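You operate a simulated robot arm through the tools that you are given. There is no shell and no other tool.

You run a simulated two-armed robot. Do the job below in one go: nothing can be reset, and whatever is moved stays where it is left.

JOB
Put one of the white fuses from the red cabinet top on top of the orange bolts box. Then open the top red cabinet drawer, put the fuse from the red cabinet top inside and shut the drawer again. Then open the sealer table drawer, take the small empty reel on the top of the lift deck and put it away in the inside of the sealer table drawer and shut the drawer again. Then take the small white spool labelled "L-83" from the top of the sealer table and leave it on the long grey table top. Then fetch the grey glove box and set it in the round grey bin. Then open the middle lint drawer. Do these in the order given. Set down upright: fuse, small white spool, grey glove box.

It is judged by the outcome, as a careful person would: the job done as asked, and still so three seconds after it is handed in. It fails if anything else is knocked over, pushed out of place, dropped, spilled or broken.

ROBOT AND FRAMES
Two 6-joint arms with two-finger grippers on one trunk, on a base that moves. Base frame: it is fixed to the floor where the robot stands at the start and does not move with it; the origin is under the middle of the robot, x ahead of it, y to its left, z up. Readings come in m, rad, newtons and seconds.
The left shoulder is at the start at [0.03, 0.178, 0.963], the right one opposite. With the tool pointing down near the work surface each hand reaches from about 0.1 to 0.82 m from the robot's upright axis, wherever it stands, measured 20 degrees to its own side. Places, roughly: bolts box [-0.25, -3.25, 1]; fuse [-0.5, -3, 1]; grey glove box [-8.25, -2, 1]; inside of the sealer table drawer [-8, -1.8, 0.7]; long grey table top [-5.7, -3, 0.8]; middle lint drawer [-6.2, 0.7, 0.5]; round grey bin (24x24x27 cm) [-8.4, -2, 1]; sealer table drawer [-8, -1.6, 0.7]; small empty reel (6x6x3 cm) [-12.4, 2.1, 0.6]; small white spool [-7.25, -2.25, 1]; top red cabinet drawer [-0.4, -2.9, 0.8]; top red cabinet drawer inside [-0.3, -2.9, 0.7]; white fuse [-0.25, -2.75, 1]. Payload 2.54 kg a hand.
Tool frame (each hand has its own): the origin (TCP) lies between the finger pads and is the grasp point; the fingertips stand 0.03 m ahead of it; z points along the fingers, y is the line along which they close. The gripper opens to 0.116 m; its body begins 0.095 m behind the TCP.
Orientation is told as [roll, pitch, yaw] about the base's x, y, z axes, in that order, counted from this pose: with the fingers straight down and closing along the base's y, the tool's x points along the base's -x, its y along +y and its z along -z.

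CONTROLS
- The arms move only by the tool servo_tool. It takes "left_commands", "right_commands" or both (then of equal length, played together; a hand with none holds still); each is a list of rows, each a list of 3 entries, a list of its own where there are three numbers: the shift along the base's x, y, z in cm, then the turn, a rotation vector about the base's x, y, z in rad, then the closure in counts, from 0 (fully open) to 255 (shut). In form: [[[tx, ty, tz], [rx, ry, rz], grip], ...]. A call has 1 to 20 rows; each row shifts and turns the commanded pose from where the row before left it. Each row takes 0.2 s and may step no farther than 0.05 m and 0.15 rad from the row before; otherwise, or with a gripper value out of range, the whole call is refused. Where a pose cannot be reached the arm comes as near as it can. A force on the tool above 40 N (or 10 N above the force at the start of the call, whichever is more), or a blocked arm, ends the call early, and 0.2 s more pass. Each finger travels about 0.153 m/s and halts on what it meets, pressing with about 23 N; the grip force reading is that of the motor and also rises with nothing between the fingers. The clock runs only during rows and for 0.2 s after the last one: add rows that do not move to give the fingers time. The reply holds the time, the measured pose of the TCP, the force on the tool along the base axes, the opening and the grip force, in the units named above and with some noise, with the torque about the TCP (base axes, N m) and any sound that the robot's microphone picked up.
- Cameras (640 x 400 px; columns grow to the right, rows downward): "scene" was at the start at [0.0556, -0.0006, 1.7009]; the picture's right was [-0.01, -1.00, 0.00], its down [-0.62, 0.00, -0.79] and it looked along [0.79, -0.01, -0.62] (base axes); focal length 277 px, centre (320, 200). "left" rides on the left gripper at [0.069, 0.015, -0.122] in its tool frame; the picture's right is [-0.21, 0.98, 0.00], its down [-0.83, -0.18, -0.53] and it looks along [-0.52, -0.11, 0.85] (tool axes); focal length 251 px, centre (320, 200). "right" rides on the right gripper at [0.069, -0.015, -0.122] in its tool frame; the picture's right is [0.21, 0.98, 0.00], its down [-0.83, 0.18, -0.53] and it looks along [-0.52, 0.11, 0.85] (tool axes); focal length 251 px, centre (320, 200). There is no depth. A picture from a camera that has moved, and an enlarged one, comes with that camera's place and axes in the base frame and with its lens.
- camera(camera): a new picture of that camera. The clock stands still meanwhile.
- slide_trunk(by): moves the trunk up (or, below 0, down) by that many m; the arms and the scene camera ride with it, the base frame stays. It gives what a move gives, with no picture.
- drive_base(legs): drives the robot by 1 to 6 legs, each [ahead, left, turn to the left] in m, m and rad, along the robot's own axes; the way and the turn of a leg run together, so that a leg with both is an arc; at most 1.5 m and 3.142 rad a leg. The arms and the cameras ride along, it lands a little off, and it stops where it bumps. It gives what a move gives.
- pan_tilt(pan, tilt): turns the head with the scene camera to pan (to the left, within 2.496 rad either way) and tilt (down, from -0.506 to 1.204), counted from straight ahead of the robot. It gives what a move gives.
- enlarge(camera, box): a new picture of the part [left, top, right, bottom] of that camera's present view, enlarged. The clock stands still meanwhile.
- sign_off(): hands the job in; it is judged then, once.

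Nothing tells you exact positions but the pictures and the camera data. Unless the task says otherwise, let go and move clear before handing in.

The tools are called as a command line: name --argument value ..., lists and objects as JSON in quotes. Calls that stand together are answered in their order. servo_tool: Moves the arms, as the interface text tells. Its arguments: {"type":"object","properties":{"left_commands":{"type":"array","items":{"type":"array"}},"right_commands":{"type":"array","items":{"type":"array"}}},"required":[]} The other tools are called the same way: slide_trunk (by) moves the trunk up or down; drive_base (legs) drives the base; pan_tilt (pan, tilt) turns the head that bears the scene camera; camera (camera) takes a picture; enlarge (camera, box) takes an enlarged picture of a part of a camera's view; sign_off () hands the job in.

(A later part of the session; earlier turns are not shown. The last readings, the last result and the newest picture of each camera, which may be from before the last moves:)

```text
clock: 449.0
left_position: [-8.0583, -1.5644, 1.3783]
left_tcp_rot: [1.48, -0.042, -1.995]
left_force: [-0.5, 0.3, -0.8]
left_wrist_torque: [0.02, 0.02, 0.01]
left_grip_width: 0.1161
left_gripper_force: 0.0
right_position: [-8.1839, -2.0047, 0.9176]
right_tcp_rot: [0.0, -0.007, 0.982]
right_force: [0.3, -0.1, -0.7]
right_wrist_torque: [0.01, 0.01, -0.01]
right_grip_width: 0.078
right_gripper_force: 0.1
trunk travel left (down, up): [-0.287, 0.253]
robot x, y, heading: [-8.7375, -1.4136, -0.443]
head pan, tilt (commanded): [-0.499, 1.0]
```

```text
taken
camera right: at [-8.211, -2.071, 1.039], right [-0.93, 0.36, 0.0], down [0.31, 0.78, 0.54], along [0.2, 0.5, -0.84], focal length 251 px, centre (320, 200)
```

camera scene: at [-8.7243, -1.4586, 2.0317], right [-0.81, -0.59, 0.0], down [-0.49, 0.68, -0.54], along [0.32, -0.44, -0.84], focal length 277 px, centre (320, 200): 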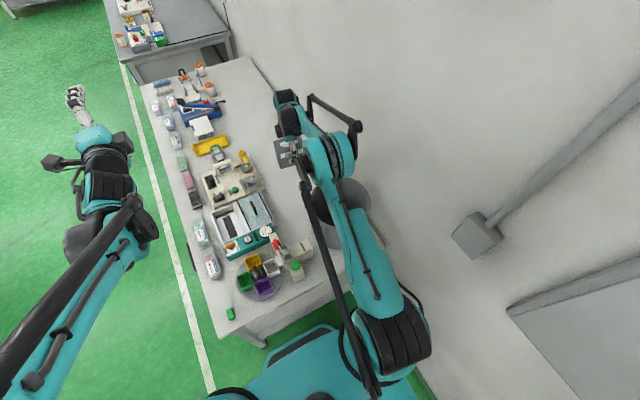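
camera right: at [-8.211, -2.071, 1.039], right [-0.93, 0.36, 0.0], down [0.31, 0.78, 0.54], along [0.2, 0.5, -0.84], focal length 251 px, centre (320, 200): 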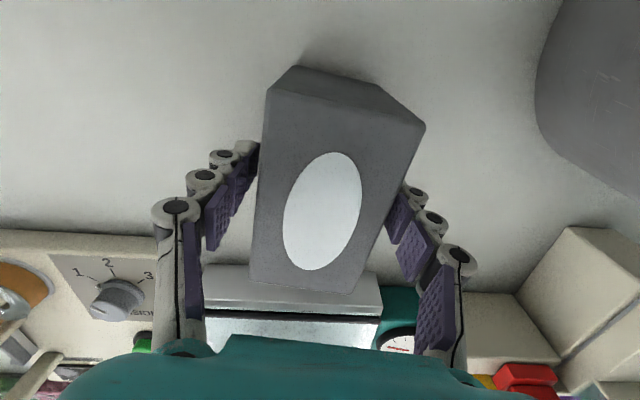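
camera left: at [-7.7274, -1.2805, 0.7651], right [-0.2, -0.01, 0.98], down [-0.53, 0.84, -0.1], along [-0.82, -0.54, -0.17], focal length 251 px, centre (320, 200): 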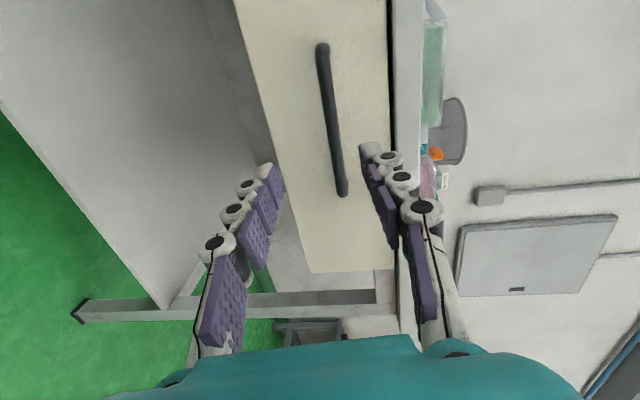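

The pads now cover the top 4 cm of the box, so the hand will stay about 2 cm higher than the rim contact height in the bin. Closing and lifting.

servo_tool --right_commands '[[[0, 0, 0], [0, 0, 0], 110], [[0, 0, 0], [0, 0, 0], 180], [[0, 0, 0], [0, 0, 0], 255], [[0, 0, 0], [0, 0, 0], 255]]'

slide_trunk --by 0.03

slide_trunk --by 0.215

servo_tool --right_commands '[[[0, 0, 3], [0, 0, 0], 255], [[0, 0, 2.5], [0, 0, 0], 255], [[0, 0, 2], [0, 0, 0], 255], [[0, 0, 0], [0, 0, 0], 255]]'

camera --camera "right"

```text
clock: 450.0
left_position: [-8.0588, -1.5627, 1.3781]
left_tcp_rot: [1.479, -0.04, -1.994]
left_force: [0.9, -0.3, 0.1]
left_wrist_torque: [-0.02, -0.01, 0.0]
left_grip_width: 0.116
left_gripper_force: 0.0
right_position: [-8.185, -2.0034, 0.917]
right_tcp_rot: [0.001, -0.008, 0.98]
right_force: [0.2, 0.5, 2.4]
right_wrist_torque: [0.09, 0.06, -0.02]
right_grip_width: 0.0647
right_gripper_force: 22.7
trunk travel left (down, up): [-0.287, 0.253]
robot x, y, heading: [-8.74, -1.4134, -0.445]
head pan, tilt (commanded): [-0.499, 1.0]
```

```text
clock: 450.8
left_position: [-8.0569, -1.5637, 1.4078]
left_tcp_rot: [1.481, -0.037, -1.995]
left_force: [0.7, -0.9, -0.2]
left_wrist_torque: [-0.01, -0.03, -0.02]
left_grip_width: 0.1159
left_gripper_force: 0.0
right_position: [-8.1829, -2.0048, 0.9471]
right_tcp_rot: [0.001, -0.004, 0.982]
right_force: [0.8, -0.4, -3.1]
right_wrist_torque: [-0.01, 0.0, 0.0]
right_grip_width: 0.0643
right_gripper_force: 22.9
trunk travel left (down, up): [-0.317, 0.223]
robot x, y, heading: [-8.7341, -1.4134, -0.442]
head pan, tilt (commanded): [-0.499, 1.0]
```

```text
clock: 453.1
left_position: [-8.0578, -1.5649, 1.6232]
left_tcp_rot: [1.479, -0.038, -1.995]
left_force: [1.1, -0.2, 0.3]
left_wrist_torque: [0.03, 0.02, 0.01]
left_grip_width: 0.1161
left_gripper_force: 0.1
right_position: [-8.1841, -2.0043, 1.1621]
right_tcp_rot: [-0.001, -0.007, 0.981]
right_force: [-0.2, -0.5, -1.8]
right_wrist_torque: [-0.01, 0.0, -0.04]
right_grip_width: 0.0641
right_gripper_force: 23.3
trunk travel left (down, up): [-0.532, 0.008]
robot x, y, heading: [-8.7371, -1.4165, -0.445]
head pan, tilt (commanded): [-0.499, 1.0]
```

```text
clock: 454.1
left_position: [-8.0582, -1.5649, 1.6228]
left_tcp_rot: [1.48, -0.039, -1.996]
left_force: [-0.6, -0.1, -0.4]
left_wrist_torque: [0.0, -0.01, 0.01]
left_grip_width: 0.1158
left_gripper_force: 0.1
right_position: [-8.1843, -2.0053, 1.2369]
right_tcp_rot: [0.001, -0.007, 0.98]
right_force: [-0.7, -0.1, -2.0]
right_wrist_torque: [0.0, 0.04, -0.01]
right_grip_width: 0.0641
right_gripper_force: 23.0
trunk travel left (down, up): [-0.532, 0.008]
robot x, y, heading: [-8.7373, -1.4138, -0.447]
head pan, tilt (commanded): [-0.499, 1.0]
```

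```text
taken
camera right: at [-8.2112, -2.0716, 1.3581], right [-0.93, 0.36, 0.0], down [0.31, 0.78, 0.54], along [0.2, 0.5, -0.84], focal length 251 px, centre (320, 200)
```

right: 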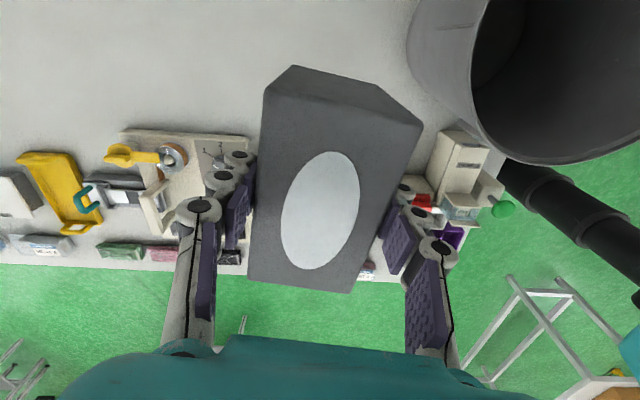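

Box re-gripped and about 5 cm above rim height. Moving over the bin centre again.

servo_tool --right_commands '[[[-4.33, 0.3, 0.3], [0, 0, 0], 255], [[-4.33, 0.3, 0.3], [0, 0, 0], 255], [[-4.33, 0.3, 0], [0, 0, 0], 255], [[-4.33, 0.3, 0], [0, 0, 0], 255], [[-4.33, 0.3, 0], [0, 0, 0], 255], [[-4.33, 0.3, 0], [0, 0, 0], 255], [[0, 0, 0], [0, 0, 0], 255]]'

slide_trunk --by -0.08

camera --camera "right"

enlarge --camera "scene" --box '[280, 80, 460, 260]'

```text
clock: 455.7
left_position: [-8.0579, -1.5642, 1.6228]
left_tcp_rot: [1.48, -0.037, -1.995]
left_force: [-0.5, 0.1, -0.4]
left_wrist_torque: [-0.01, 0.04, -0.03]
left_grip_width: 0.1161
left_gripper_force: 0.0
right_position: [-8.4454, -1.9838, 1.2429]
right_tcp_rot: [0.001, -0.007, 0.981]
right_force: [-0.1, -0.2, -3.1]
right_wrist_torque: [-0.04, 0.01, -0.02]
right_grip_width: 0.0643
right_gripper_force: 23.7
trunk travel left (down, up): [-0.532, 0.008]
robot x, y, heading: [-8.7368, -1.4124, -0.443]
head pan, tilt (commanded): [-0.499, 1.0]
```

```text
clock: 456.8
left_position: [-8.0578, -1.564, 1.5433]
left_tcp_rot: [1.479, -0.037, -1.994]
left_force: [0.1, -0.4, 0.0]
left_wrist_torque: [-0.02, 0.01, -0.01]
left_grip_width: 0.1162
left_gripper_force: 0.2
right_position: [-8.4449, -1.9841, 1.1637]
right_tcp_rot: [0.0, -0.006, 0.982]
right_force: [-0.2, 0.1, -2.4]
right_wrist_torque: [-0.04, 0.02, 0.01]
right_grip_width: 0.0645
right_gripper_force: 22.6
trunk travel left (down, up): [-0.452, 0.088]
robot x, y, heading: [-8.7367, -1.4165, -0.445]
head pan, tilt (commanded): [-0.499, 1.0]
```

```text
taken
camera right: at [-8.4721, -2.0516, 1.2847], right [-0.93, 0.36, 0.0], down [0.31, 0.78, 0.54], along [0.2, 0.5, -0.84], focal length 251 px, centre (320, 200)
```

right: 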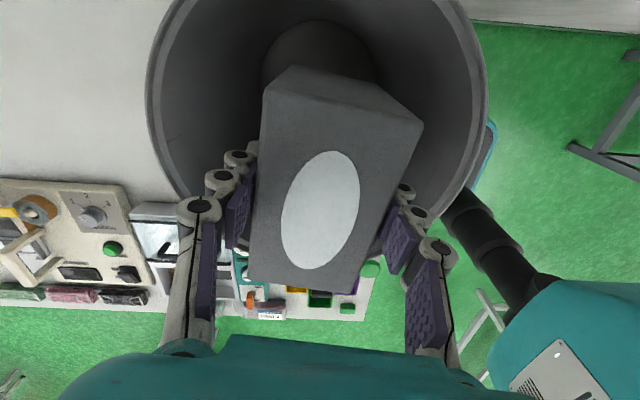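

```text
2.22 times, centred on (370, 170) of scene
camera zoom: at [-8.7232, -1.4587, 1.9518], right [-0.81, -0.59, 0.0], down [-0.49, 0.68, -0.54], along [0.32, -0.44, -0.84], focal length 615 px, centre (209, 267)
```

zoom: 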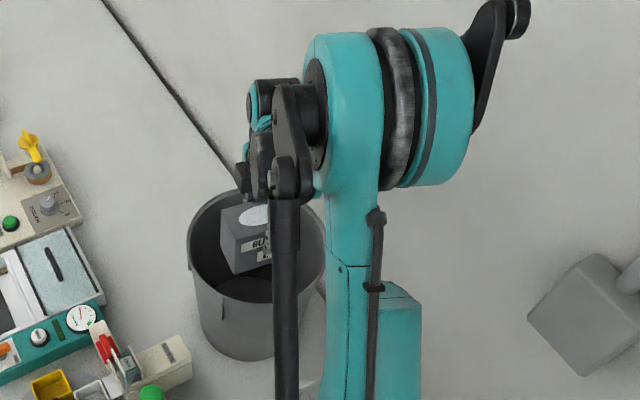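

Centred. Lowering into the bin with the trunk.

slide_trunk --by -0.11

slide_trunk --by -0.09

camera --camera "right"

slide_trunk --by -0.025

```text
clock: 458.2
left_position: [-8.0579, -1.5649, 1.4332]
left_tcp_rot: [1.48, -0.038, -1.995]
left_force: [-0.2, 0.1, 0.0]
left_wrist_torque: [0.01, -0.04, 0.03]
left_grip_width: 0.1161
left_gripper_force: 0.2
right_position: [-8.4452, -1.9846, 1.0529]
right_tcp_rot: [-0.001, -0.008, 0.981]
right_force: [-0.1, 0.2, -2.9]
right_wrist_torque: [-0.02, 0.0, -0.02]
right_grip_width: 0.0644
right_gripper_force: 22.9
trunk travel left (down, up): [-0.342, 0.198]
robot x, y, heading: [-8.735, -1.4145, -0.446]
head pan, tilt (commanded): [-0.499, 1.0]
```

```text
clock: 459.5
left_position: [-8.059, -1.5645, 1.3434]
left_tcp_rot: [1.481, -0.038, -1.994]
left_force: [0.5, 0.1, 0.5]
left_wrist_torque: [-0.02, 0.0, -0.01]
left_grip_width: 0.1158
left_gripper_force: 0.1
right_position: [-8.4462, -1.9844, 0.9636]
right_tcp_rot: [0.0, -0.009, 0.983]
right_force: [0.1, 0.3, -2.1]
right_wrist_torque: [-0.01, -0.01, 0.0]
right_grip_width: 0.0646
right_gripper_force: 22.8
trunk travel left (down, up): [-0.252, 0.288]
robot x, y, heading: [-8.7355, -1.4117, -0.441]
head pan, tilt (commanded): [-0.499, 1.0]
```

```text
taken
camera right: at [-8.4724, -2.0515, 1.0848], right [-0.93, 0.36, 0.0], down [0.31, 0.78, 0.54], along [0.2, 0.5, -0.84], focal length 251 px, centre (320, 200)
```

right: 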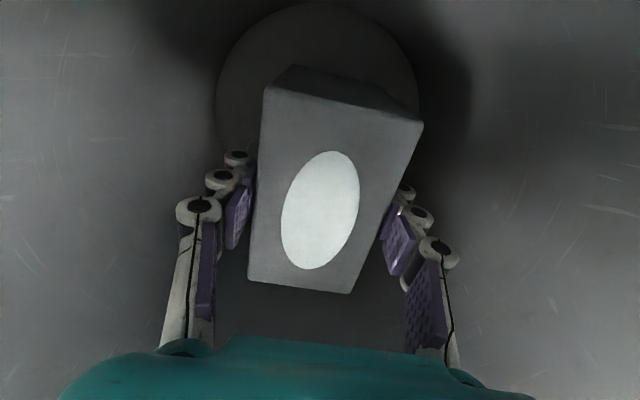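

```text
clock: 460.2
left_position: [-8.0575, -1.5644, 1.3175]
left_tcp_rot: [1.479, -0.038, -1.995]
left_force: [-0.1, 0.1, 0.4]
left_wrist_torque: [0.01, 0.04, 0.02]
left_grip_width: 0.1161
left_gripper_force: 0.0
right_position: [-8.446, -1.9845, 0.9374]
right_tcp_rot: [0.001, -0.007, 0.981]
right_force: [0.2, 0.5, -2.5]
right_wrist_torque: [-0.02, -0.02, 0.01]
right_grip_width: 0.0645
right_gripper_force: 22.7
trunk travel left (down, up): [-0.227, 0.313]
robot x, y, heading: [-8.7373, -1.4143, -0.445]
head pan, tilt (commanded): [-0.499, 1.0]
```

About 1.4 cm above the floor. I'll finish with small arm steps, watching for the floor contact force.

servo_tool --right_commands '[[[0, 0, -0.4], [0, 0, 0], 255], [[0, 0, -0.3], [0, 0, 0], 255], [[0, 0, 0], [0, 0, 0], 255]]'

servo_tool --right_commands '[[[0, 0, -0.3], [0, 0, 0], 255], [[0, 0, -0.2], [0, 0, 0], 255], [[0, 0, 0], [0, 0, 0], 255]]'

```text
clock: 461.0
left_position: [-8.0582, -1.5646, 1.3184]
left_tcp_rot: [1.48, -0.037, -1.996]
left_force: [0.5, -1.2, -0.2]
left_wrist_torque: [0.01, -0.01, 0.02]
left_grip_width: 0.116
left_gripper_force: 0.1
right_position: [-8.4457, -1.9847, 0.9304]
right_tcp_rot: [-0.002, -0.007, 0.982]
right_force: [-0.5, 0.2, -2.6]
right_wrist_torque: [0.0, 0.03, 0.0]
right_grip_width: 0.0643
right_gripper_force: 23.0
trunk travel left (down, up): [-0.227, 0.313]
robot x, y, heading: [-8.7372, -1.4147, -0.443]
head pan, tilt (commanded): [-0.499, 1.0]
```

```text
clock: 461.8
left_position: [-8.0583, -1.5651, 1.3178]
left_tcp_rot: [1.48, -0.038, -1.996]
left_force: [0.1, 0.4, 0.1]
left_wrist_torque: [-0.02, -0.02, -0.01]
left_grip_width: 0.116
left_gripper_force: 0.0
right_position: [-8.446, -1.9847, 0.9258]
right_tcp_rot: [0.0, -0.006, 0.982]
right_force: [-0.5, -0.4, -2.5]
right_wrist_torque: [0.01, 0.03, 0.0]
right_grip_width: 0.0643
right_gripper_force: 22.5
trunk travel left (down, up): [-0.227, 0.313]
robot x, y, heading: [-8.7353, -1.4134, -0.447]
head pan, tilt (commanded): [-0.499, 1.0]
```

servo_tool --right_commands '[[[0, 0, -0.3], [0, 0, 0], 255], [[0, 0, 0], [0, 0, 0], 255]]'

servo_tool --right_commands '[[[0, 0, -0.3], [0, 0, 0], 255], [[0, 0, 0], [0, 0, 0], 255]]'

```text
clock: 462.4
left_position: [-8.058, -1.5645, 1.3181]
left_tcp_rot: [1.482, -0.038, -1.995]
left_force: [-0.7, 0.5, -0.1]
left_wrist_torque: [0.01, -0.01, 0.01]
left_grip_width: 0.1164
left_gripper_force: 0.1
right_position: [-8.4459, -1.9851, 0.9224]
right_tcp_rot: [-0.001, -0.009, 0.981]
right_force: [0.0, -0.3, -2.5]
right_wrist_torque: [0.02, 0.01, 0.01]
right_grip_width: 0.0647
right_gripper_force: 23.2
trunk travel left (down, up): [-0.227, 0.313]
robot x, y, heading: [-8.7357, -1.4147, -0.446]
head pan, tilt (commanded): [-0.499, 1.0]
```

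```text
clock: 463.0
left_position: [-8.0582, -1.5638, 1.3191]
left_tcp_rot: [1.479, -0.038, -1.995]
left_force: [-0.4, -0.6, -0.5]
left_wrist_torque: [0.0, -0.01, -0.01]
left_grip_width: 0.116
left_gripper_force: 0.0
right_position: [-8.4458, -1.985, 0.9206]
right_tcp_rot: [-0.001, -0.006, 0.981]
right_force: [3.7, -6.8, 16.2]
right_wrist_torque: [-0.09, -0.12, -0.01]
right_grip_width: 0.0647
right_gripper_force: 23.1
trunk travel left (down, up): [-0.227, 0.313]
robot x, y, heading: [-8.7389, -1.416, -0.444]
head pan, tilt (commanded): [-0.499, 1.0]
```

Floor contact, 16 N: the box stands in the bin. I'll relax a millimetre and open gently.

servo_tool --right_commands '[[[0, 0, 0.15], [0, 0, 0], 255], [[0, 0, 0], [0, 0, 0], 116], [[0, 0, 0], [0, 0, 0], 108], [[0, 0, 0], [0, 0, 0], 98], [[0, 0, 0], [0, 0, 0], 86], [[0, 0, 0], [0, 0, 0], 86]]'

camera --camera "right"

```text
clock: 464.4
left_position: [-8.0584, -1.5644, 1.3182]
left_tcp_rot: [1.48, -0.038, -1.995]
left_force: [-1.3, -0.2, 0.1]
left_wrist_torque: [0.0, 0.05, 0.02]
left_grip_width: 0.1161
left_gripper_force: 0.0
right_position: [-8.446, -1.9829, 0.9211]
right_tcp_rot: [-0.001, -0.007, 0.981]
right_force: [0.5, -0.2, 0.1]
right_wrist_torque: [0.03, 0.01, 0.01]
right_grip_width: 0.0769
right_gripper_force: 0.2
trunk travel left (down, up): [-0.227, 0.313]
robot x, y, heading: [-8.7364, -1.4125, -0.444]
head pan, tilt (commanded): [-0.499, 1.0]
```

```text
taken
camera right: at [-8.4724, -2.0511, 1.043], right [-0.93, 0.36, 0.0], down [0.31, 0.78, 0.54], along [0.2, 0.5, -0.84], focal length 251 px, centre (320, 200)
```

right: 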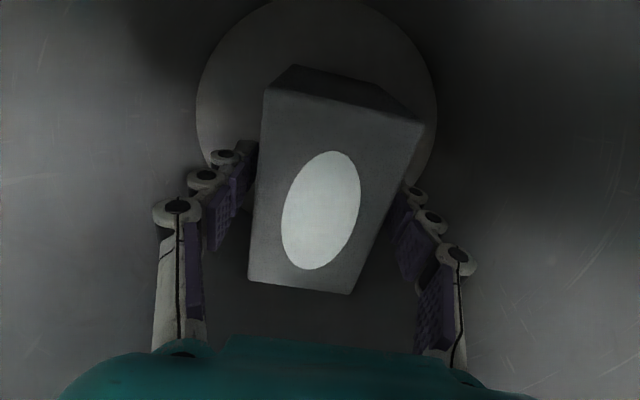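

Released and standing. I'll raise straight out of the bin with the trunk.

slide_trunk --by 0.05

slide_trunk --by 0.25

camera --camera "right"

camera --camera "scene"

```text
clock: 465.3
left_position: [-8.0588, -1.564, 1.3674]
left_tcp_rot: [1.48, -0.04, -1.995]
left_force: [0.3, 0.3, 1.1]
left_wrist_torque: [0.04, -0.05, -0.03]
left_grip_width: 0.116
left_gripper_force: 0.0
right_position: [-8.4457, -1.9836, 0.9704]
right_tcp_rot: [0.0, -0.007, 0.981]
right_force: [0.7, 0.1, -0.5]
right_wrist_torque: [0.03, 0.03, 0.01]
right_grip_width: 0.0768
right_gripper_force: 0.1
trunk travel left (down, up): [-0.277, 0.263]
robot x, y, heading: [-8.7378, -1.4148, -0.443]
head pan, tilt (commanded): [-0.499, 1.0]
```

```text
clock: 467.9
left_position: [-8.0581, -1.564, 1.6193]
left_tcp_rot: [1.48, -0.039, -1.995]
left_force: [0.4, -0.6, -0.3]
left_wrist_torque: [0.01, -0.02, -0.01]
left_grip_width: 0.1163
left_gripper_force: 0.0
right_position: [-8.4447, -1.9841, 1.2216]
right_tcp_rot: [0.002, -0.006, 0.979]
right_force: [0.6, -0.7, -0.1]
right_wrist_torque: [0.03, -0.02, -0.01]
right_grip_width: 0.077
right_gripper_force: 0.0
trunk travel left (down, up): [-0.527, 0.013]
robot x, y, heading: [-8.7334, -1.4132, -0.447]
head pan, tilt (commanded): [-0.499, 1.0]
```

```text
taken
camera right: at [-8.4723, -2.0513, 1.3428], right [-0.93, 0.36, 0.0], down [0.31, 0.78, 0.54], along [0.2, 0.5, -0.84], focal length 251 px, centre (320, 200)
```

right: 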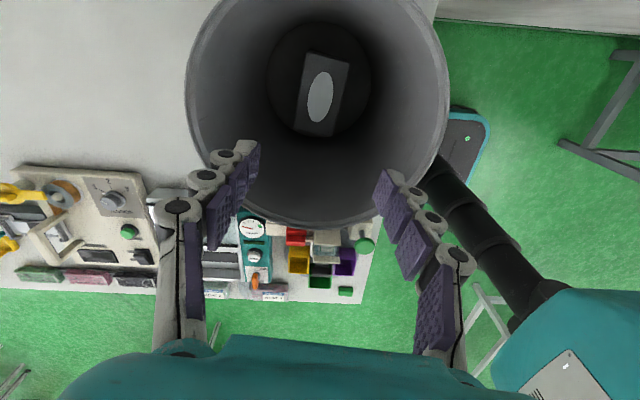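

```text
taken
camera scene: at [-8.7234, -1.4586, 2.0266], right [-0.81, -0.59, 0.0], down [-0.49, 0.68, -0.54], along [0.32, -0.44, -0.84], focal length 277 px, centre (320, 200)
```

scene: 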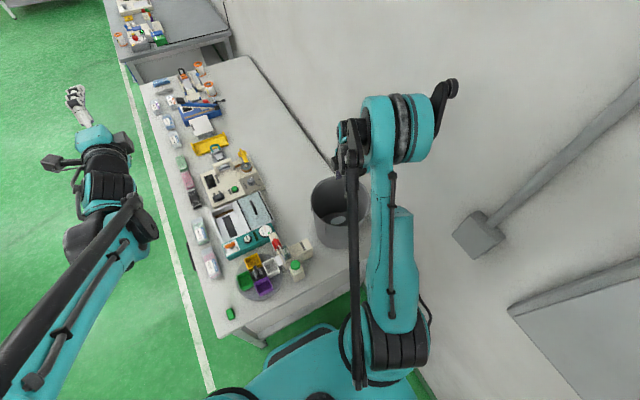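

The glove box stands upright in the bin, and everything around it is in place. The last task is the middle lint drawer near [-6.2, 0.7, 0.5]. I'll back out, return the trunk to normal height and look for it.

drive_base --legs '[[-0.2, 0, 0], [0, 1.0, 0]]'

slide_trunk --by -0.35

servo_tool --right_commands '[[[0, 0, 2], [0, 0, -0.1427], 0], [[0, 0, 2], [0, 0, -0.1427], 0], [[0, 0, 2], [0, 0, -0.1427], 0], [[0, 0, 2], [0, 0, -0.1427], 0], [[0, 0, 2], [0, 0, -0.1427], 0], [[0, 0, 2], [0, 0, -0.1427], 0], [[0, 0, 2], [0, 0, -0.1427], 0], [[0, 0, 2], [0, 0, -0.1427], 0], [[0, 0, 2], [0, 0, -0.1427], 0], [[0, 0, 2], [0, 0, -0.1427], 0], [[0, 0, 2], [0, 0, 0], 0], [[0, 0, 2], [0, 0, 0], 0], [[0, 0, 2], [0, 0, 0], 0]]'

pan_tilt --pan 0.5 --tilt 0.4

camera --camera "scene"

```text
clock: 474.4
left_position: [-7.8016, -0.5544, 1.618]
left_tcp_rot: [1.481, -0.039, -1.992]
left_force: [0.5, -0.5, 0.1]
left_wrist_torque: [-0.01, 0.03, 0.02]
left_grip_width: 0.1161
left_gripper_force: 0.2
right_position: [-8.1879, -0.9776, 1.2212]
right_tcp_rot: [-0.002, -0.008, 0.986]
right_force: [0.7, -0.9, 0.1]
right_wrist_torque: [0.04, 0.01, 0.01]
right_grip_width: 0.0772
right_gripper_force: 0.0
trunk travel left (down, up): [-0.527, 0.013]
robot x, y, heading: [-8.4779, -0.4062, -0.441]
head pan, tilt (commanded): [-0.499, 1.0]
```

```text
clock: 477.8
left_position: [-7.8018, -0.5548, 1.268]
left_tcp_rot: [1.481, -0.038, -1.992]
left_force: [0.1, -0.5, -0.4]
left_wrist_torque: [0.01, 0.0, 0.02]
left_grip_width: 0.1157
left_gripper_force: 0.0
right_position: [-8.1869, -0.9758, 0.8716]
right_tcp_rot: [-0.001, -0.007, 0.986]
right_force: [0.0, -0.4, -1.1]
right_wrist_torque: [-0.01, 0.04, 0.03]
right_grip_width: 0.077
right_gripper_force: 0.0
trunk travel left (down, up): [-0.177, 0.363]
robot x, y, heading: [-8.4812, -0.4059, -0.44]
head pan, tilt (commanded): [-0.499, 1.0]
```

```text
clock: 480.6
left_position: [-7.8019, -0.554, 1.2681]
left_tcp_rot: [1.481, -0.04, -1.991]
left_force: [-0.1, 0.3, 0.5]
left_wrist_torque: [0.02, 0.0, -0.02]
left_grip_width: 0.1158
left_gripper_force: 0.1
right_position: [-8.1863, -0.9759, 1.1313]
right_tcp_rot: [-0.001, -0.006, -0.442]
right_force: [0.3, 0.8, 0.4]
right_wrist_torque: [0.0, -0.03, 0.01]
right_grip_width: 0.1161
right_gripper_force: 0.0
trunk travel left (down, up): [-0.177, 0.363]
robot x, y, heading: [-8.4792, -0.4079, -0.44]
head pan, tilt (commanded): [-0.499, 1.0]
```

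```text
clock: 481.9
left_position: [-7.8008, -0.5542, 1.2687]
left_tcp_rot: [1.48, -0.039, -1.991]
left_force: [-0.4, -0.2, 0.2]
left_wrist_torque: [0.03, -0.05, 0.05]
left_grip_width: 0.1157
left_gripper_force: 0.0
right_position: [-8.1859, -0.9739, 1.1308]
right_tcp_rot: [0.001, -0.006, -0.441]
right_force: [-0.4, 1.0, -0.1]
right_wrist_torque: [-0.03, 0.01, 0.01]
right_grip_width: 0.116
right_gripper_force: 0.2
trunk travel left (down, up): [-0.177, 0.363]
robot x, y, heading: [-8.4812, -0.4059, -0.442]
head pan, tilt (commanded): [0.499, 0.4]
```

```text
taken
camera scene: at [-8.416, -0.3898, 1.7269], right [0.06, -1.0, 0.0], down [-0.39, -0.02, -0.92], along [0.92, 0.05, -0.39], focal length 277 px, centre (320, 200)
```

scene: 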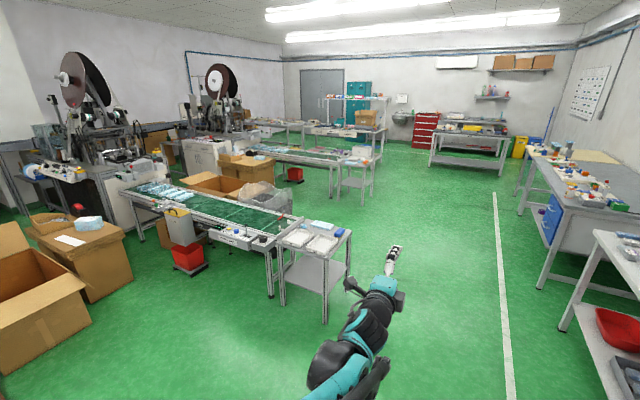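

The expected spot projects onto the near conveyor station. I'll enlarge it to find the lint drawers.

enlarge --camera "scene" --box '[120, 170, 360, 320]'

enlarge --camera "scene" --box '[150, 200, 250, 280]'

```text
2.67 times, centred on (240, 245) of scene
camera zoom: at [-8.416, -0.3898, 1.7269], right [0.06, -1.0, 0.0], down [-0.39, -0.02, -0.92], along [0.92, 0.05, -0.39], focal length 738 px, centre (533, 80)
```

zoom: 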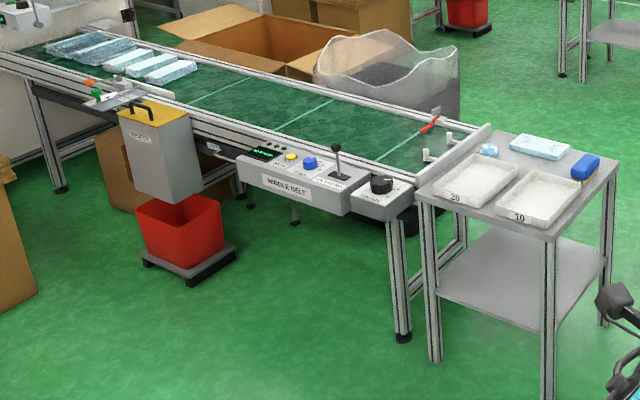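

```text
5.00 times, centred on (200, 240) of scene
camera zoom: at [-8.416, -0.3898, 1.7269], right [0.06, -1.0, 0.0], down [-0.39, -0.02, -0.92], along [0.92, 0.05, -0.39], focal length 1383 px, centre (920, 0)
```

zoom: 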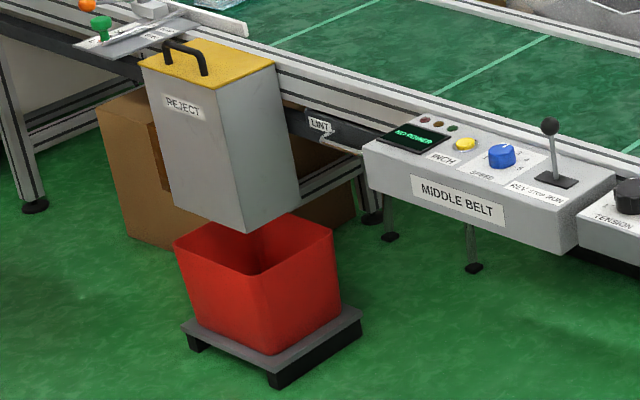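

The middle belt has a small "LINT" drawer tucked between the REJECT chute and the MIDDLE BELT control box, facing this aisle. I'll move over there for a closer look.

drive_base --legs '[[0.05, 1.3, 0], [0, 0.4, 0]]'

pan_tilt --pan 0.15 --tilt 0.65

camera --camera "scene"

```text
clock: 490.5
left_position: [-7.0347, 0.9803, 1.2672]
left_tcp_rot: [1.481, -0.04, -1.979]
left_force: [-0.6, -0.5, -0.7]
left_wrist_torque: [-0.01, 0.0, 0.0]
left_grip_width: 0.1162
left_gripper_force: 0.1
right_position: [-7.4149, 0.5557, 1.1316]
right_tcp_rot: [-0.001, -0.004, -0.429]
right_force: [0.7, 0.0, 0.1]
right_wrist_torque: [-0.08, -0.01, 0.0]
right_grip_width: 0.1159
right_gripper_force: 0.1
trunk travel left (down, up): [-0.177, 0.363]
robot x, y, heading: [-7.7175, 1.1133, -0.427]
head pan, tilt (commanded): [0.499, 0.4]
```

```text
clock: 491.4
left_position: [-7.0348, 0.9797, 1.2684]
left_tcp_rot: [1.479, -0.038, -1.978]
left_force: [0.0, 0.0, 1.6]
left_wrist_torque: [0.01, -0.04, 0.04]
left_grip_width: 0.1161
left_gripper_force: 0.0
right_position: [-7.4155, 0.5544, 1.1297]
right_tcp_rot: [0.0, -0.006, -0.431]
right_force: [-0.4, 0.5, 0.2]
right_wrist_torque: [0.01, 0.02, 0.01]
right_grip_width: 0.1159
right_gripper_force: 0.0
trunk travel left (down, up): [-0.177, 0.363]
robot x, y, heading: [-7.715, 1.1164, -0.429]
head pan, tilt (commanded): [0.15, 0.649]
```

```text
taken
camera scene: at [-7.6609, 1.1061, 1.7045], right [-0.27, -0.96, 0.0], down [-0.58, 0.17, -0.8], along [0.77, -0.22, -0.6], focal length 277 px, centre (320, 200)
```

scene: 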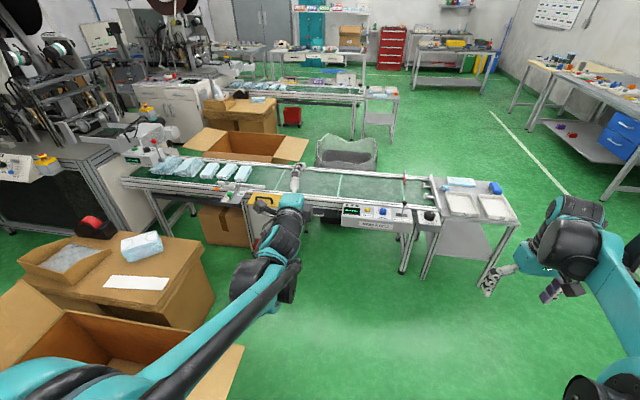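

enlarge --camera "scene" --box '[240, 170, 460, 290]'

camera --camera "right"

camera --camera "left"

```text
2.91 times, centred on (350, 230) of scene
camera zoom: at [-7.6609, 1.1061, 1.7045], right [-0.27, -0.96, 0.0], down [-0.58, 0.17, -0.8], along [0.77, -0.22, -0.6], focal length 805 px, centre (233, 113)
```

zoom: 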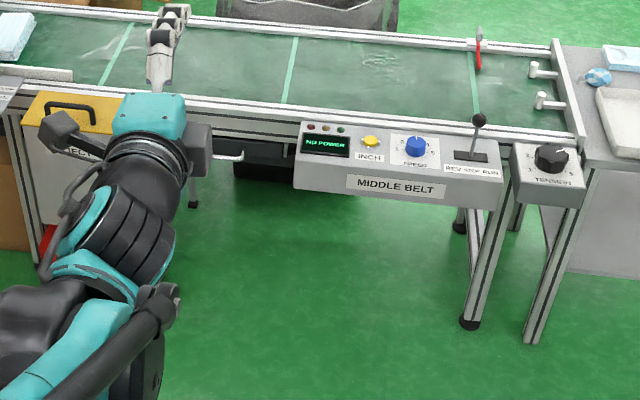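

```text
taken
camera right: at [-7.4856, 0.5694, 1.2523], right [0.21, 0.98, 0.0], down [0.82, -0.18, 0.54], along [0.53, -0.12, -0.84], focal length 251 px, centre (320, 200)
```

right: 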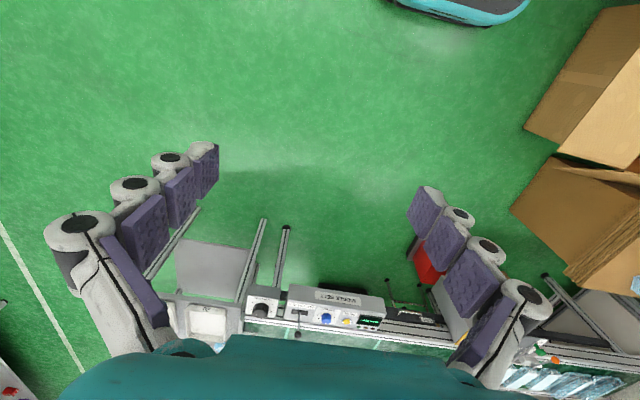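

```text
taken
camera left: at [-7.1177, 1.0917, 1.2917], right [0.01, -0.2, 0.98], down [-0.83, -0.55, -0.1], along [0.55, -0.81, -0.17], focal length 251 px, centre (320, 200)
```

left: 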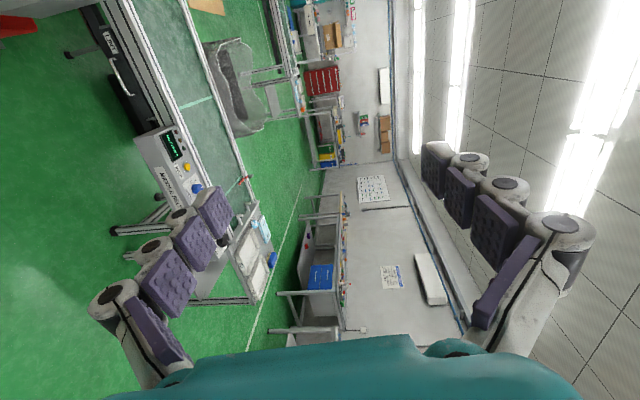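

enlarge --camera "left" --box '[50, 0, 250, 160]'

enlarge --camera "right" --box '[330, 260, 490, 380]'

```text
2.50 times, centred on (150, 80) of left
camera zoom: at [-7.1177, 1.0917, 1.2917], right [0.01, -0.2, 0.98], down [-0.83, -0.55, -0.1], along [0.55, -0.81, -0.17], focal length 629 px, centre (745, 500)
```

zoom: 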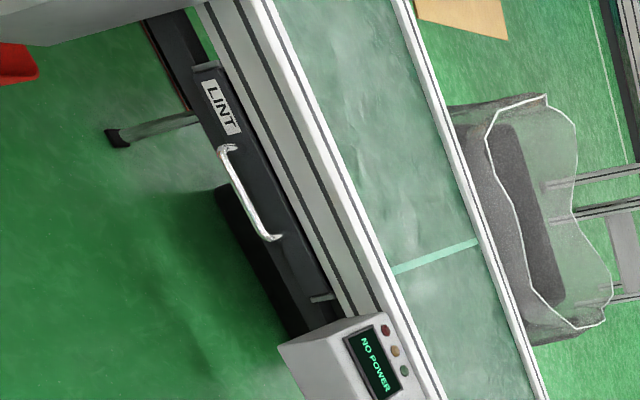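

```text
3.33 times, centred on (410, 320) of right
camera zoom: at [-7.4856, 0.5694, 1.2523], right [0.21, 0.98, 0.0], down [0.82, -0.18, 0.54], along [0.53, -0.12, -0.84], focal length 838 px, centre (20, -200)
```

zoom: 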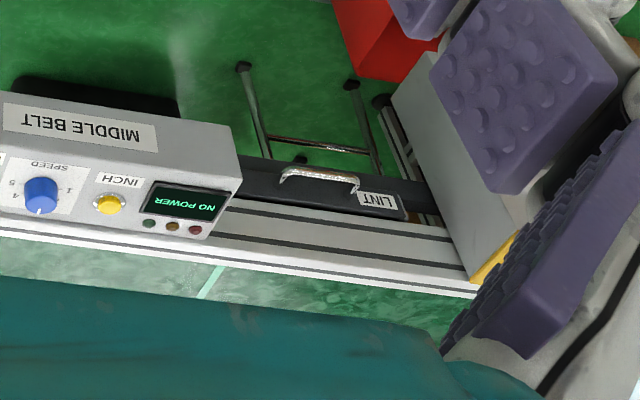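

The handle triangulates to about [-6.29, 0.745, 0.506], beside the REJECT chute. I'll edge closer and use the right wrist camera to measure the space around it.

drive_base --legs '[[0, 0, -0.012], [0.12, 0.1, 0]]'

servo_tool --right_commands '[[[3.8, -1.2, 0], [0, 0, 0], 0], [[3.8, -1.2, 0], [0, 0, 0], 0], [[3.5, 0.5, 0], [0, 0, 0], 0], [[0, 0, 0], [0, 0, 0], 0]]'

camera --camera "right"

camera --camera "left"

```text
clock: 493.1
left_position: [-6.8835, 1.0109, 1.2683]
left_tcp_rot: [1.479, -0.039, -1.989]
left_force: [1.3, -0.4, -0.3]
left_wrist_torque: [0.01, -0.06, -0.02]
left_grip_width: 0.1158
left_gripper_force: 0.0
right_position: [-7.2677, 0.59, 1.1308]
right_tcp_rot: [-0.002, -0.005, -0.44]
right_force: [-0.4, 0.7, 0.5]
right_wrist_torque: [-0.01, 0.04, 0.02]
right_grip_width: 0.1159
right_gripper_force: 0.0
trunk travel left (down, up): [-0.177, 0.363]
robot x, y, heading: [-7.5636, 1.1564, -0.439]
head pan, tilt (commanded): [0.15, 0.649]
```

```text
clock: 494.1
left_position: [-6.8861, 1.0109, 1.2689]
left_tcp_rot: [1.481, -0.038, -1.99]
left_force: [-1.0, 0.2, 0.0]
left_wrist_torque: [0.01, -0.01, 0.01]
left_grip_width: 0.1159
left_gripper_force: 0.0
right_position: [-7.1576, 0.5696, 1.1297]
right_tcp_rot: [0.0, -0.007, -0.441]
right_force: [-0.7, 0.4, 0.3]
right_wrist_torque: [0.02, -0.01, 0.02]
right_grip_width: 0.116
right_gripper_force: 0.1
trunk travel left (down, up): [-0.177, 0.363]
robot x, y, heading: [-7.5632, 1.1561, -0.443]
head pan, tilt (commanded): [0.15, 0.649]
```

```text
taken
camera right: at [-7.2277, 0.5846, 1.2509], right [0.22, 0.97, 0.0], down [0.82, -0.19, 0.54], along [0.53, -0.12, -0.84], focal length 251 px, centre (320, 200)
```

right: 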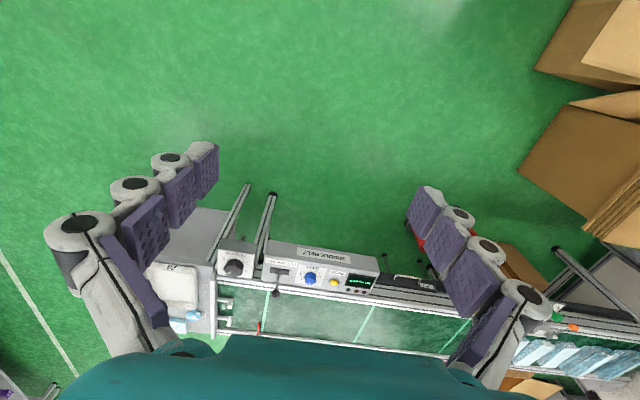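

```text
taken
camera left: at [-6.966, 1.1238, 1.292], right [0.01, -0.2, 0.98], down [-0.84, -0.54, -0.1], along [0.54, -0.82, -0.17], focal length 251 px, centre (320, 200)
```

left: 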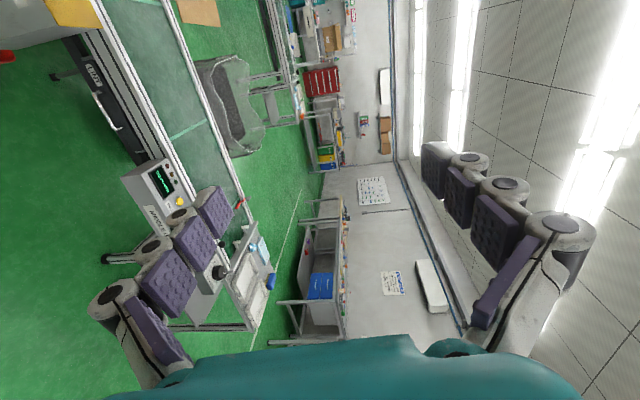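

The left camera sees the drawer front well. I'll lower the trunk and bring the left hand down in front of the handle, keeping well clear, to test reach and get a direct view.

slide_trunk --by -0.17

servo_tool --left_commands '[[[0.9, -0.43, -4], [0, 0, 0], 0], [[0.9, -0.43, -4], [0, 0, 0], 0], [[0.9, -0.43, -4], [0, 0, 0], 0], [[0.9, -0.43, -4], [0, 0, 0], 0], [[0.9, -0.43, -4], [0, 0, 0], 0], [[0.9, -0.43, -4], [0, 0, 0], 0], [[0.9, -0.43, -4], [0, 0, 0], 0], [[0.9, -0.43, -4], [0, 0, 0], 0], [[0.9, -0.43, -4], [0, 0, 0], 0], [[0.9, -0.43, -4], [0, 0, 0], 0], [[0, 0, 0], [0, 0, 0], 0]]'

camera --camera "left"

camera --camera "scene"

```text
clock: 496.0
left_position: [-6.8845, 1.0112, 1.0995]
left_tcp_rot: [1.481, -0.039, -1.99]
left_force: [0.1, 0.8, -0.2]
left_wrist_torque: [0.03, -0.05, 0.03]
left_grip_width: 0.116
left_gripper_force: 0.1
right_position: [-7.1555, 0.5687, 0.9599]
right_tcp_rot: [0.0, -0.008, -0.44]
right_force: [-0.3, 0.8, -0.4]
right_wrist_torque: [-0.04, -0.02, -0.03]
right_grip_width: 0.1161
right_gripper_force: 0.0
trunk travel left (down, up): [-0.007, 0.533]
robot x, y, heading: [-7.563, 1.157, -0.441]
head pan, tilt (commanded): [0.15, 0.649]
```

```text
clock: 498.4
left_position: [-6.7807, 0.9602, 0.7037]
left_tcp_rot: [1.48, -0.037, -1.989]
left_force: [0.1, -0.7, 0.0]
left_wrist_torque: [-0.01, -0.01, 0.02]
left_grip_width: 0.1161
left_gripper_force: 0.1
left hand out of reach, approached as far as the arm can: row 8, 9, 10
right_position: [-7.1573, 0.5692, 0.9589]
right_tcp_rot: [0.002, -0.007, -0.44]
right_force: [0.1, -0.1, 0.6]
right_wrist_torque: [0.03, -0.01, 0.01]
right_grip_width: 0.1161
right_gripper_force: 0.2
trunk travel left (down, up): [-0.007, 0.533]
robot x, y, heading: [-7.5633, 1.1554, -0.443]
head pan, tilt (commanded): [0.15, 0.649]
```

```text
taken
camera left: at [-6.8621, 1.0735, 0.7268], right [0.01, -0.2, 0.98], down [-0.84, -0.54, -0.1], along [0.55, -0.82, -0.17], focal length 251 px, centre (320, 200)
```

left: 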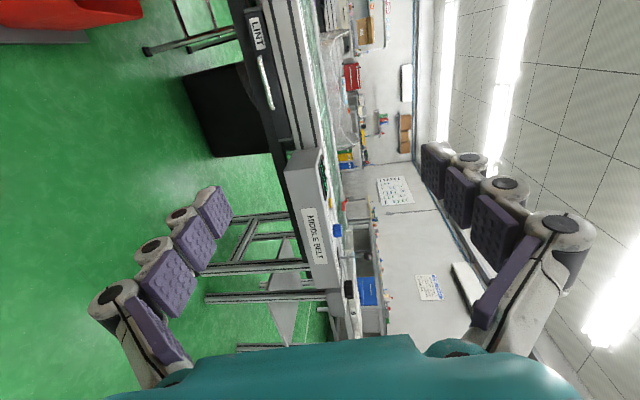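

```text
taken
camera scene: at [-7.5083, 1.1444, 1.5345], right [-0.29, -0.96, 0.0], down [-0.58, 0.17, -0.8], along [0.76, -0.23, -0.6], focal length 277 px, centre (320, 200)
```

scene: 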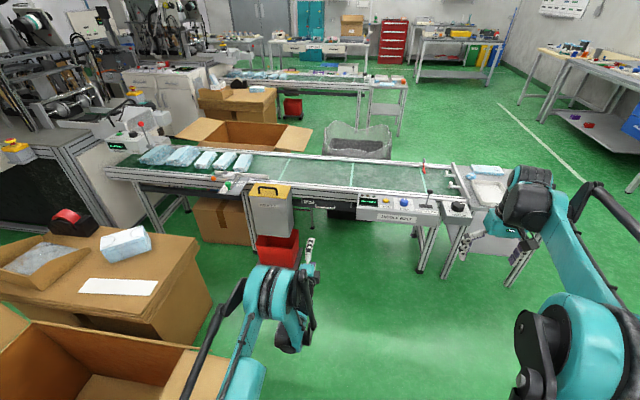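

The drawer has about 37 cm of clear width between the chute and the control box. I'll extend the left hand further forward while lowering it to handle height.

servo_tool --left_commands '[[[2.0, -0.95, 0], [0, 0, 0], 0], [[2.0, -0.95, -1], [0, 0, 0], 0], [[1.8, -0.85, -2.5], [0, 0, 0], 0], [[1.8, -0.85, -2.5], [0, 0, 0], 0], [[1.8, -0.85, -2.5], [0, 0, 0], 0], [[1.5, -0.7, -2.5], [0, 0, 0], 0], [[1.0, -0.48, -2.5], [0, 0, 0], 0], [[0.8, -0.38, -2.5], [0, 0, 0], 0], [[0.5, -0.24, -2.5], [0, 0, 0], 0], [[0, 0, -1.2], [0, 0, 0], 0], [[0, 0, 0], [0, 0, 0], 0]]'

camera --camera "left"

enlarge --camera "scene" --box '[230, 160, 410, 280]'

```text
clock: 500.8
left_position: [-6.7222, 0.9359, 0.676]
left_tcp_rot: [1.479, -0.039, -1.99]
left_force: [0.3, 0.6, 0.7]
left_wrist_torque: [0.0, -0.02, 0.03]
left_grip_width: 0.1162
left_gripper_force: 0.1
left hand out of reach, approached as far as the arm can: row 3, 4, 5, 6, 7, 8, 9, 10
right_position: [-7.156, 0.5683, 0.9586]
right_tcp_rot: [0.0, -0.004, -0.441]
right_force: [0.2, 0.9, -0.2]
right_wrist_torque: [-0.01, 0.01, 0.02]
right_grip_width: 0.1158
right_gripper_force: 0.1
trunk travel left (down, up): [-0.007, 0.533]
robot x, y, heading: [-7.5648, 1.1549, -0.439]
head pan, tilt (commanded): [0.15, 0.649]
```

```text
taken
camera left: at [-6.8034, 1.0482, 0.6995], right [0.01, -0.2, 0.98], down [-0.84, -0.54, -0.1], along [0.54, -0.82, -0.17], focal length 251 px, centre (320, 200)
```

left: 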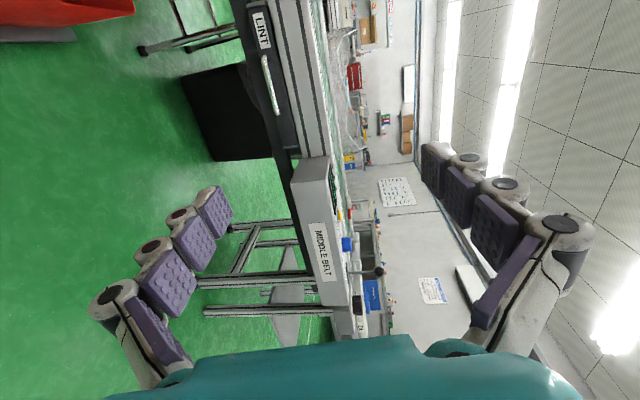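

```text
3.33 times, centred on (320, 220) of scene
camera zoom: at [-7.5082, 1.1443, 1.5344], right [-0.29, -0.96, 0.0], down [-0.58, 0.17, -0.8], along [0.76, -0.23, -0.6], focal length 922 px, centre (320, 133)
```

zoom: 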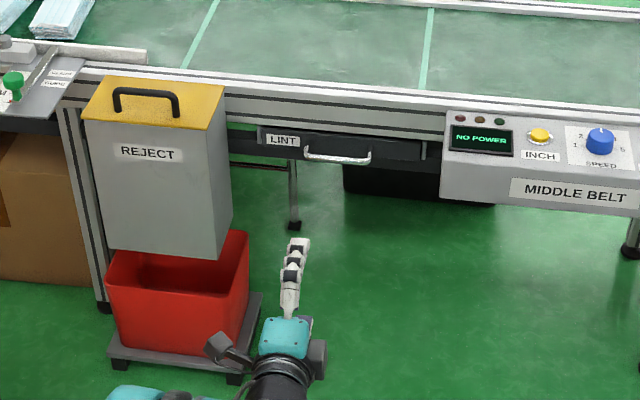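

A level hand can't get that low. I'll pitch the left hand about 48° downward, which brings the fingertips lower for the same wrist position.

servo_tool --left_commands '[[[0, 0, 1], [0.064, 0.1356, 0], 0], [[0, 0, 0], [0.064, 0.1356, 0], 0], [[0, 0, 0], [0.064, 0.1356, 0], 0], [[0, 0, 0], [0.064, 0.1356, 0], 0], [[0, 0, 0], [0.064, 0.1356, 0], 0], [[0, 0, -3], [0, 0, 0], 0], [[0, 0, -3], [0, 0, 0], 0], [[0, 0, -3], [0, 0, 0], 0], [[0, 0, -3], [0, 0, 0], 0], [[0, 0, -3], [0, 0, 0], 0], [[0, 0, 0], [0, 0, 0], 0]]'

camera --camera "left"

enlarge --camera "scene" --box '[230, 160, 410, 280]'

```text
clock: 503.2
left_position: [-6.7357, 0.9418, 0.5542]
left_tcp_rot: [0.731, -0.013, -1.971]
left_force: [-0.2, 0.3, -1.1]
left_wrist_torque: [-0.03, -0.01, -0.03]
left_grip_width: 0.1157
left_gripper_force: 0.0
left hand out of reach, approached as far as the arm can: row 10
right_position: [-7.1563, 0.5695, 0.9596]
right_tcp_rot: [-0.001, -0.006, -0.439]
right_force: [0.5, -0.6, 0.7]
right_wrist_torque: [0.03, 0.01, 0.04]
right_grip_width: 0.1159
right_gripper_force: 0.1
trunk travel left (down, up): [-0.007, 0.533]
robot x, y, heading: [-7.5685, 1.1572, -0.442]
head pan, tilt (commanded): [0.15, 0.649]
```

```text
taken
camera left: at [-6.7725, 1.0336, 0.6544], right [0.59, -0.47, 0.65], down [-0.77, -0.57, 0.29], along [0.24, -0.67, -0.7], focal length 251 px, centre (320, 200)
```

left: 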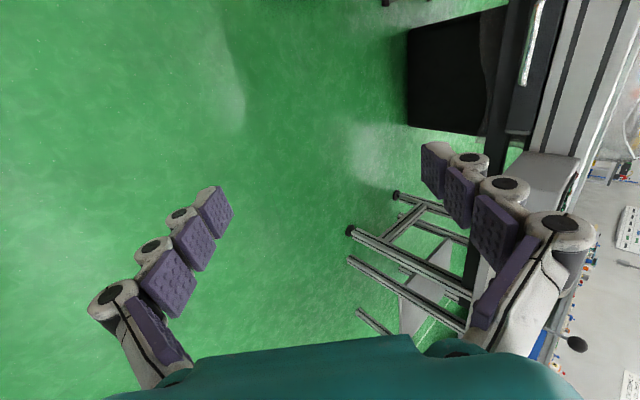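

```text
3.33 times, centred on (320, 220) of scene
camera zoom: at [-7.5082, 1.1443, 1.5344], right [-0.29, -0.96, 0.0], down [-0.58, 0.17, -0.8], along [0.76, -0.23, -0.6], focal length 922 px, centre (320, 133)
```

zoom: 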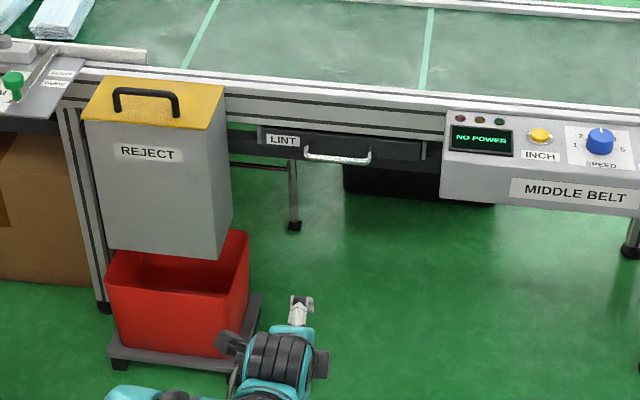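

servo_tool --left_commands '[[[0.9, -0.43, 0], [0.064, 0.1356, 0], 0], [[0.9, -0.43, 0], [0, 0, 0], 0], [[0.9, -0.43, -1.5], [0, 0, 0], 0], [[0.9, -0.43, -1.5], [0, 0, 0], 0], [[0, 0, -1.5], [0, 0, 0], 0], [[0, 0, 0], [0, 0, 0], 0]]'

```text
clock: 504.6
left_position: [-6.7369, 0.9462, 0.555]
left_tcp_rot: [0.582, -0.007, -1.967]
left_force: [-0.5, 0.2, -0.6]
left_wrist_torque: [0.0, 0.02, 0.01]
left_grip_width: 0.1159
left_gripper_force: 0.0
left hand out of reach, approached as far as the arm can: row 1, 2, 3, 4, 5
right_position: [-7.1569, 0.569, 0.9588]
right_tcp_rot: [0.0, -0.006, -0.439]
right_force: [0.5, -0.4, -0.5]
right_wrist_torque: [-0.02, 0.01, 0.04]
right_grip_width: 0.1161
right_gripper_force: 0.1
trunk travel left (down, up): [-0.007, 0.533]
robot x, y, heading: [-7.5683, 1.1551, -0.436]
head pan, tilt (commanded): [0.15, 0.649]
```

The wrist's lowest point seems to be closer in. I'll draw the hand back about 7 cm and try going lower there.

servo_tool --left_commands '[[[-2.7, 1.28, 2], [0, 0, 0], 0], [[-2.7, 1.28, 1], [0, 0, 0], 0], [[-2.7, 1.28, 0], [0, 0, 0], 0], [[-2.7, 1.28, 0], [0, 0, 0], 0], [[0, 0, 0], [0, 0, 0], 0]]'

servo_tool --left_commands '[[[0, 0, -1], [0, 0, 0], 0], [[0, 0, -1], [0, 0, 0], 0], [[0, 0, -1], [0, 0, 0], 0], [[0, 0, 0], [0, 0, 0], 0]]'

```text
clock: 505.8
left_position: [-6.845, 0.9956, 0.5866]
left_tcp_rot: [0.579, -0.008, -1.968]
left_force: [-0.1, 0.3, 0.5]
left_wrist_torque: [0.0, 0.01, 0.02]
left_grip_width: 0.116
left_gripper_force: 0.0
right_position: [-7.1567, 0.5692, 0.9588]
right_tcp_rot: [0.001, -0.006, -0.44]
right_force: [-0.4, -0.2, 0.7]
right_wrist_torque: [-0.01, 0.02, 0.01]
right_grip_width: 0.1159
right_gripper_force: 0.1
trunk travel left (down, up): [-0.007, 0.533]
robot x, y, heading: [-7.5615, 1.1529, -0.439]
head pan, tilt (commanded): [0.15, 0.649]
```

```text
clock: 506.8
left_position: [-6.8451, 0.9973, 0.5553]
left_tcp_rot: [0.58, -0.007, -1.967]
left_force: [0.2, -0.6, 0.6]
left_wrist_torque: [0.02, -0.01, 0.0]
left_grip_width: 0.1161
left_gripper_force: 0.0
right_position: [-7.1561, 0.5692, 0.9597]
right_tcp_rot: [-0.002, -0.006, -0.44]
right_force: [-0.1, 0.6, 0.1]
right_wrist_torque: [-0.02, 0.04, 0.01]
right_grip_width: 0.1161
right_gripper_force: 0.0
trunk travel left (down, up): [-0.007, 0.533]
robot x, y, heading: [-7.5658, 1.159, -0.433]
head pan, tilt (commanded): [0.15, 0.649]
```

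servo_tool --left_commands '[[[0, 0, -1], [0, 0, 0], 0], [[0, 0, -1], [0, 0, 0], 0], [[0, 0, -1], [0, 0, 0], 0], [[0, 0, -1], [0, 0, 0], 0], [[0, 0, 0], [0, 0, 0], 0]]'

camera --camera "left"

```text
clock: 508.0
left_position: [-6.8445, 0.9958, 0.5155]
left_tcp_rot: [0.582, -0.006, -1.968]
left_force: [-0.3, 0.0, 0.1]
left_wrist_torque: [0.02, -0.03, 0.02]
left_grip_width: 0.1161
left_gripper_force: 0.0
right_position: [-7.1565, 0.5693, 0.9593]
right_tcp_rot: [0.001, -0.006, -0.439]
right_force: [-0.5, -0.3, -0.2]
right_wrist_torque: [-0.03, 0.02, 0.01]
right_grip_width: 0.1162
right_gripper_force: 0.1
trunk travel left (down, up): [-0.007, 0.533]
robot x, y, heading: [-7.5621, 1.1573, -0.436]
head pan, tilt (commanded): [0.15, 0.649]
```

```text
taken
camera left: at [-6.8669, 1.0819, 0.6247], right [0.67, -0.51, 0.54], down [-0.73, -0.59, 0.35], along [0.14, -0.63, -0.77], focal length 251 px, centre (320, 200)
```

left: 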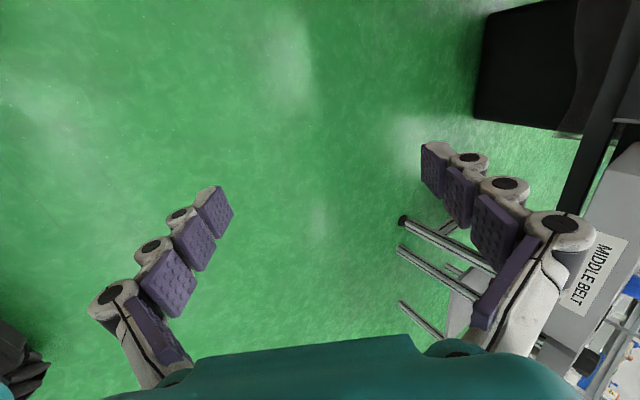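

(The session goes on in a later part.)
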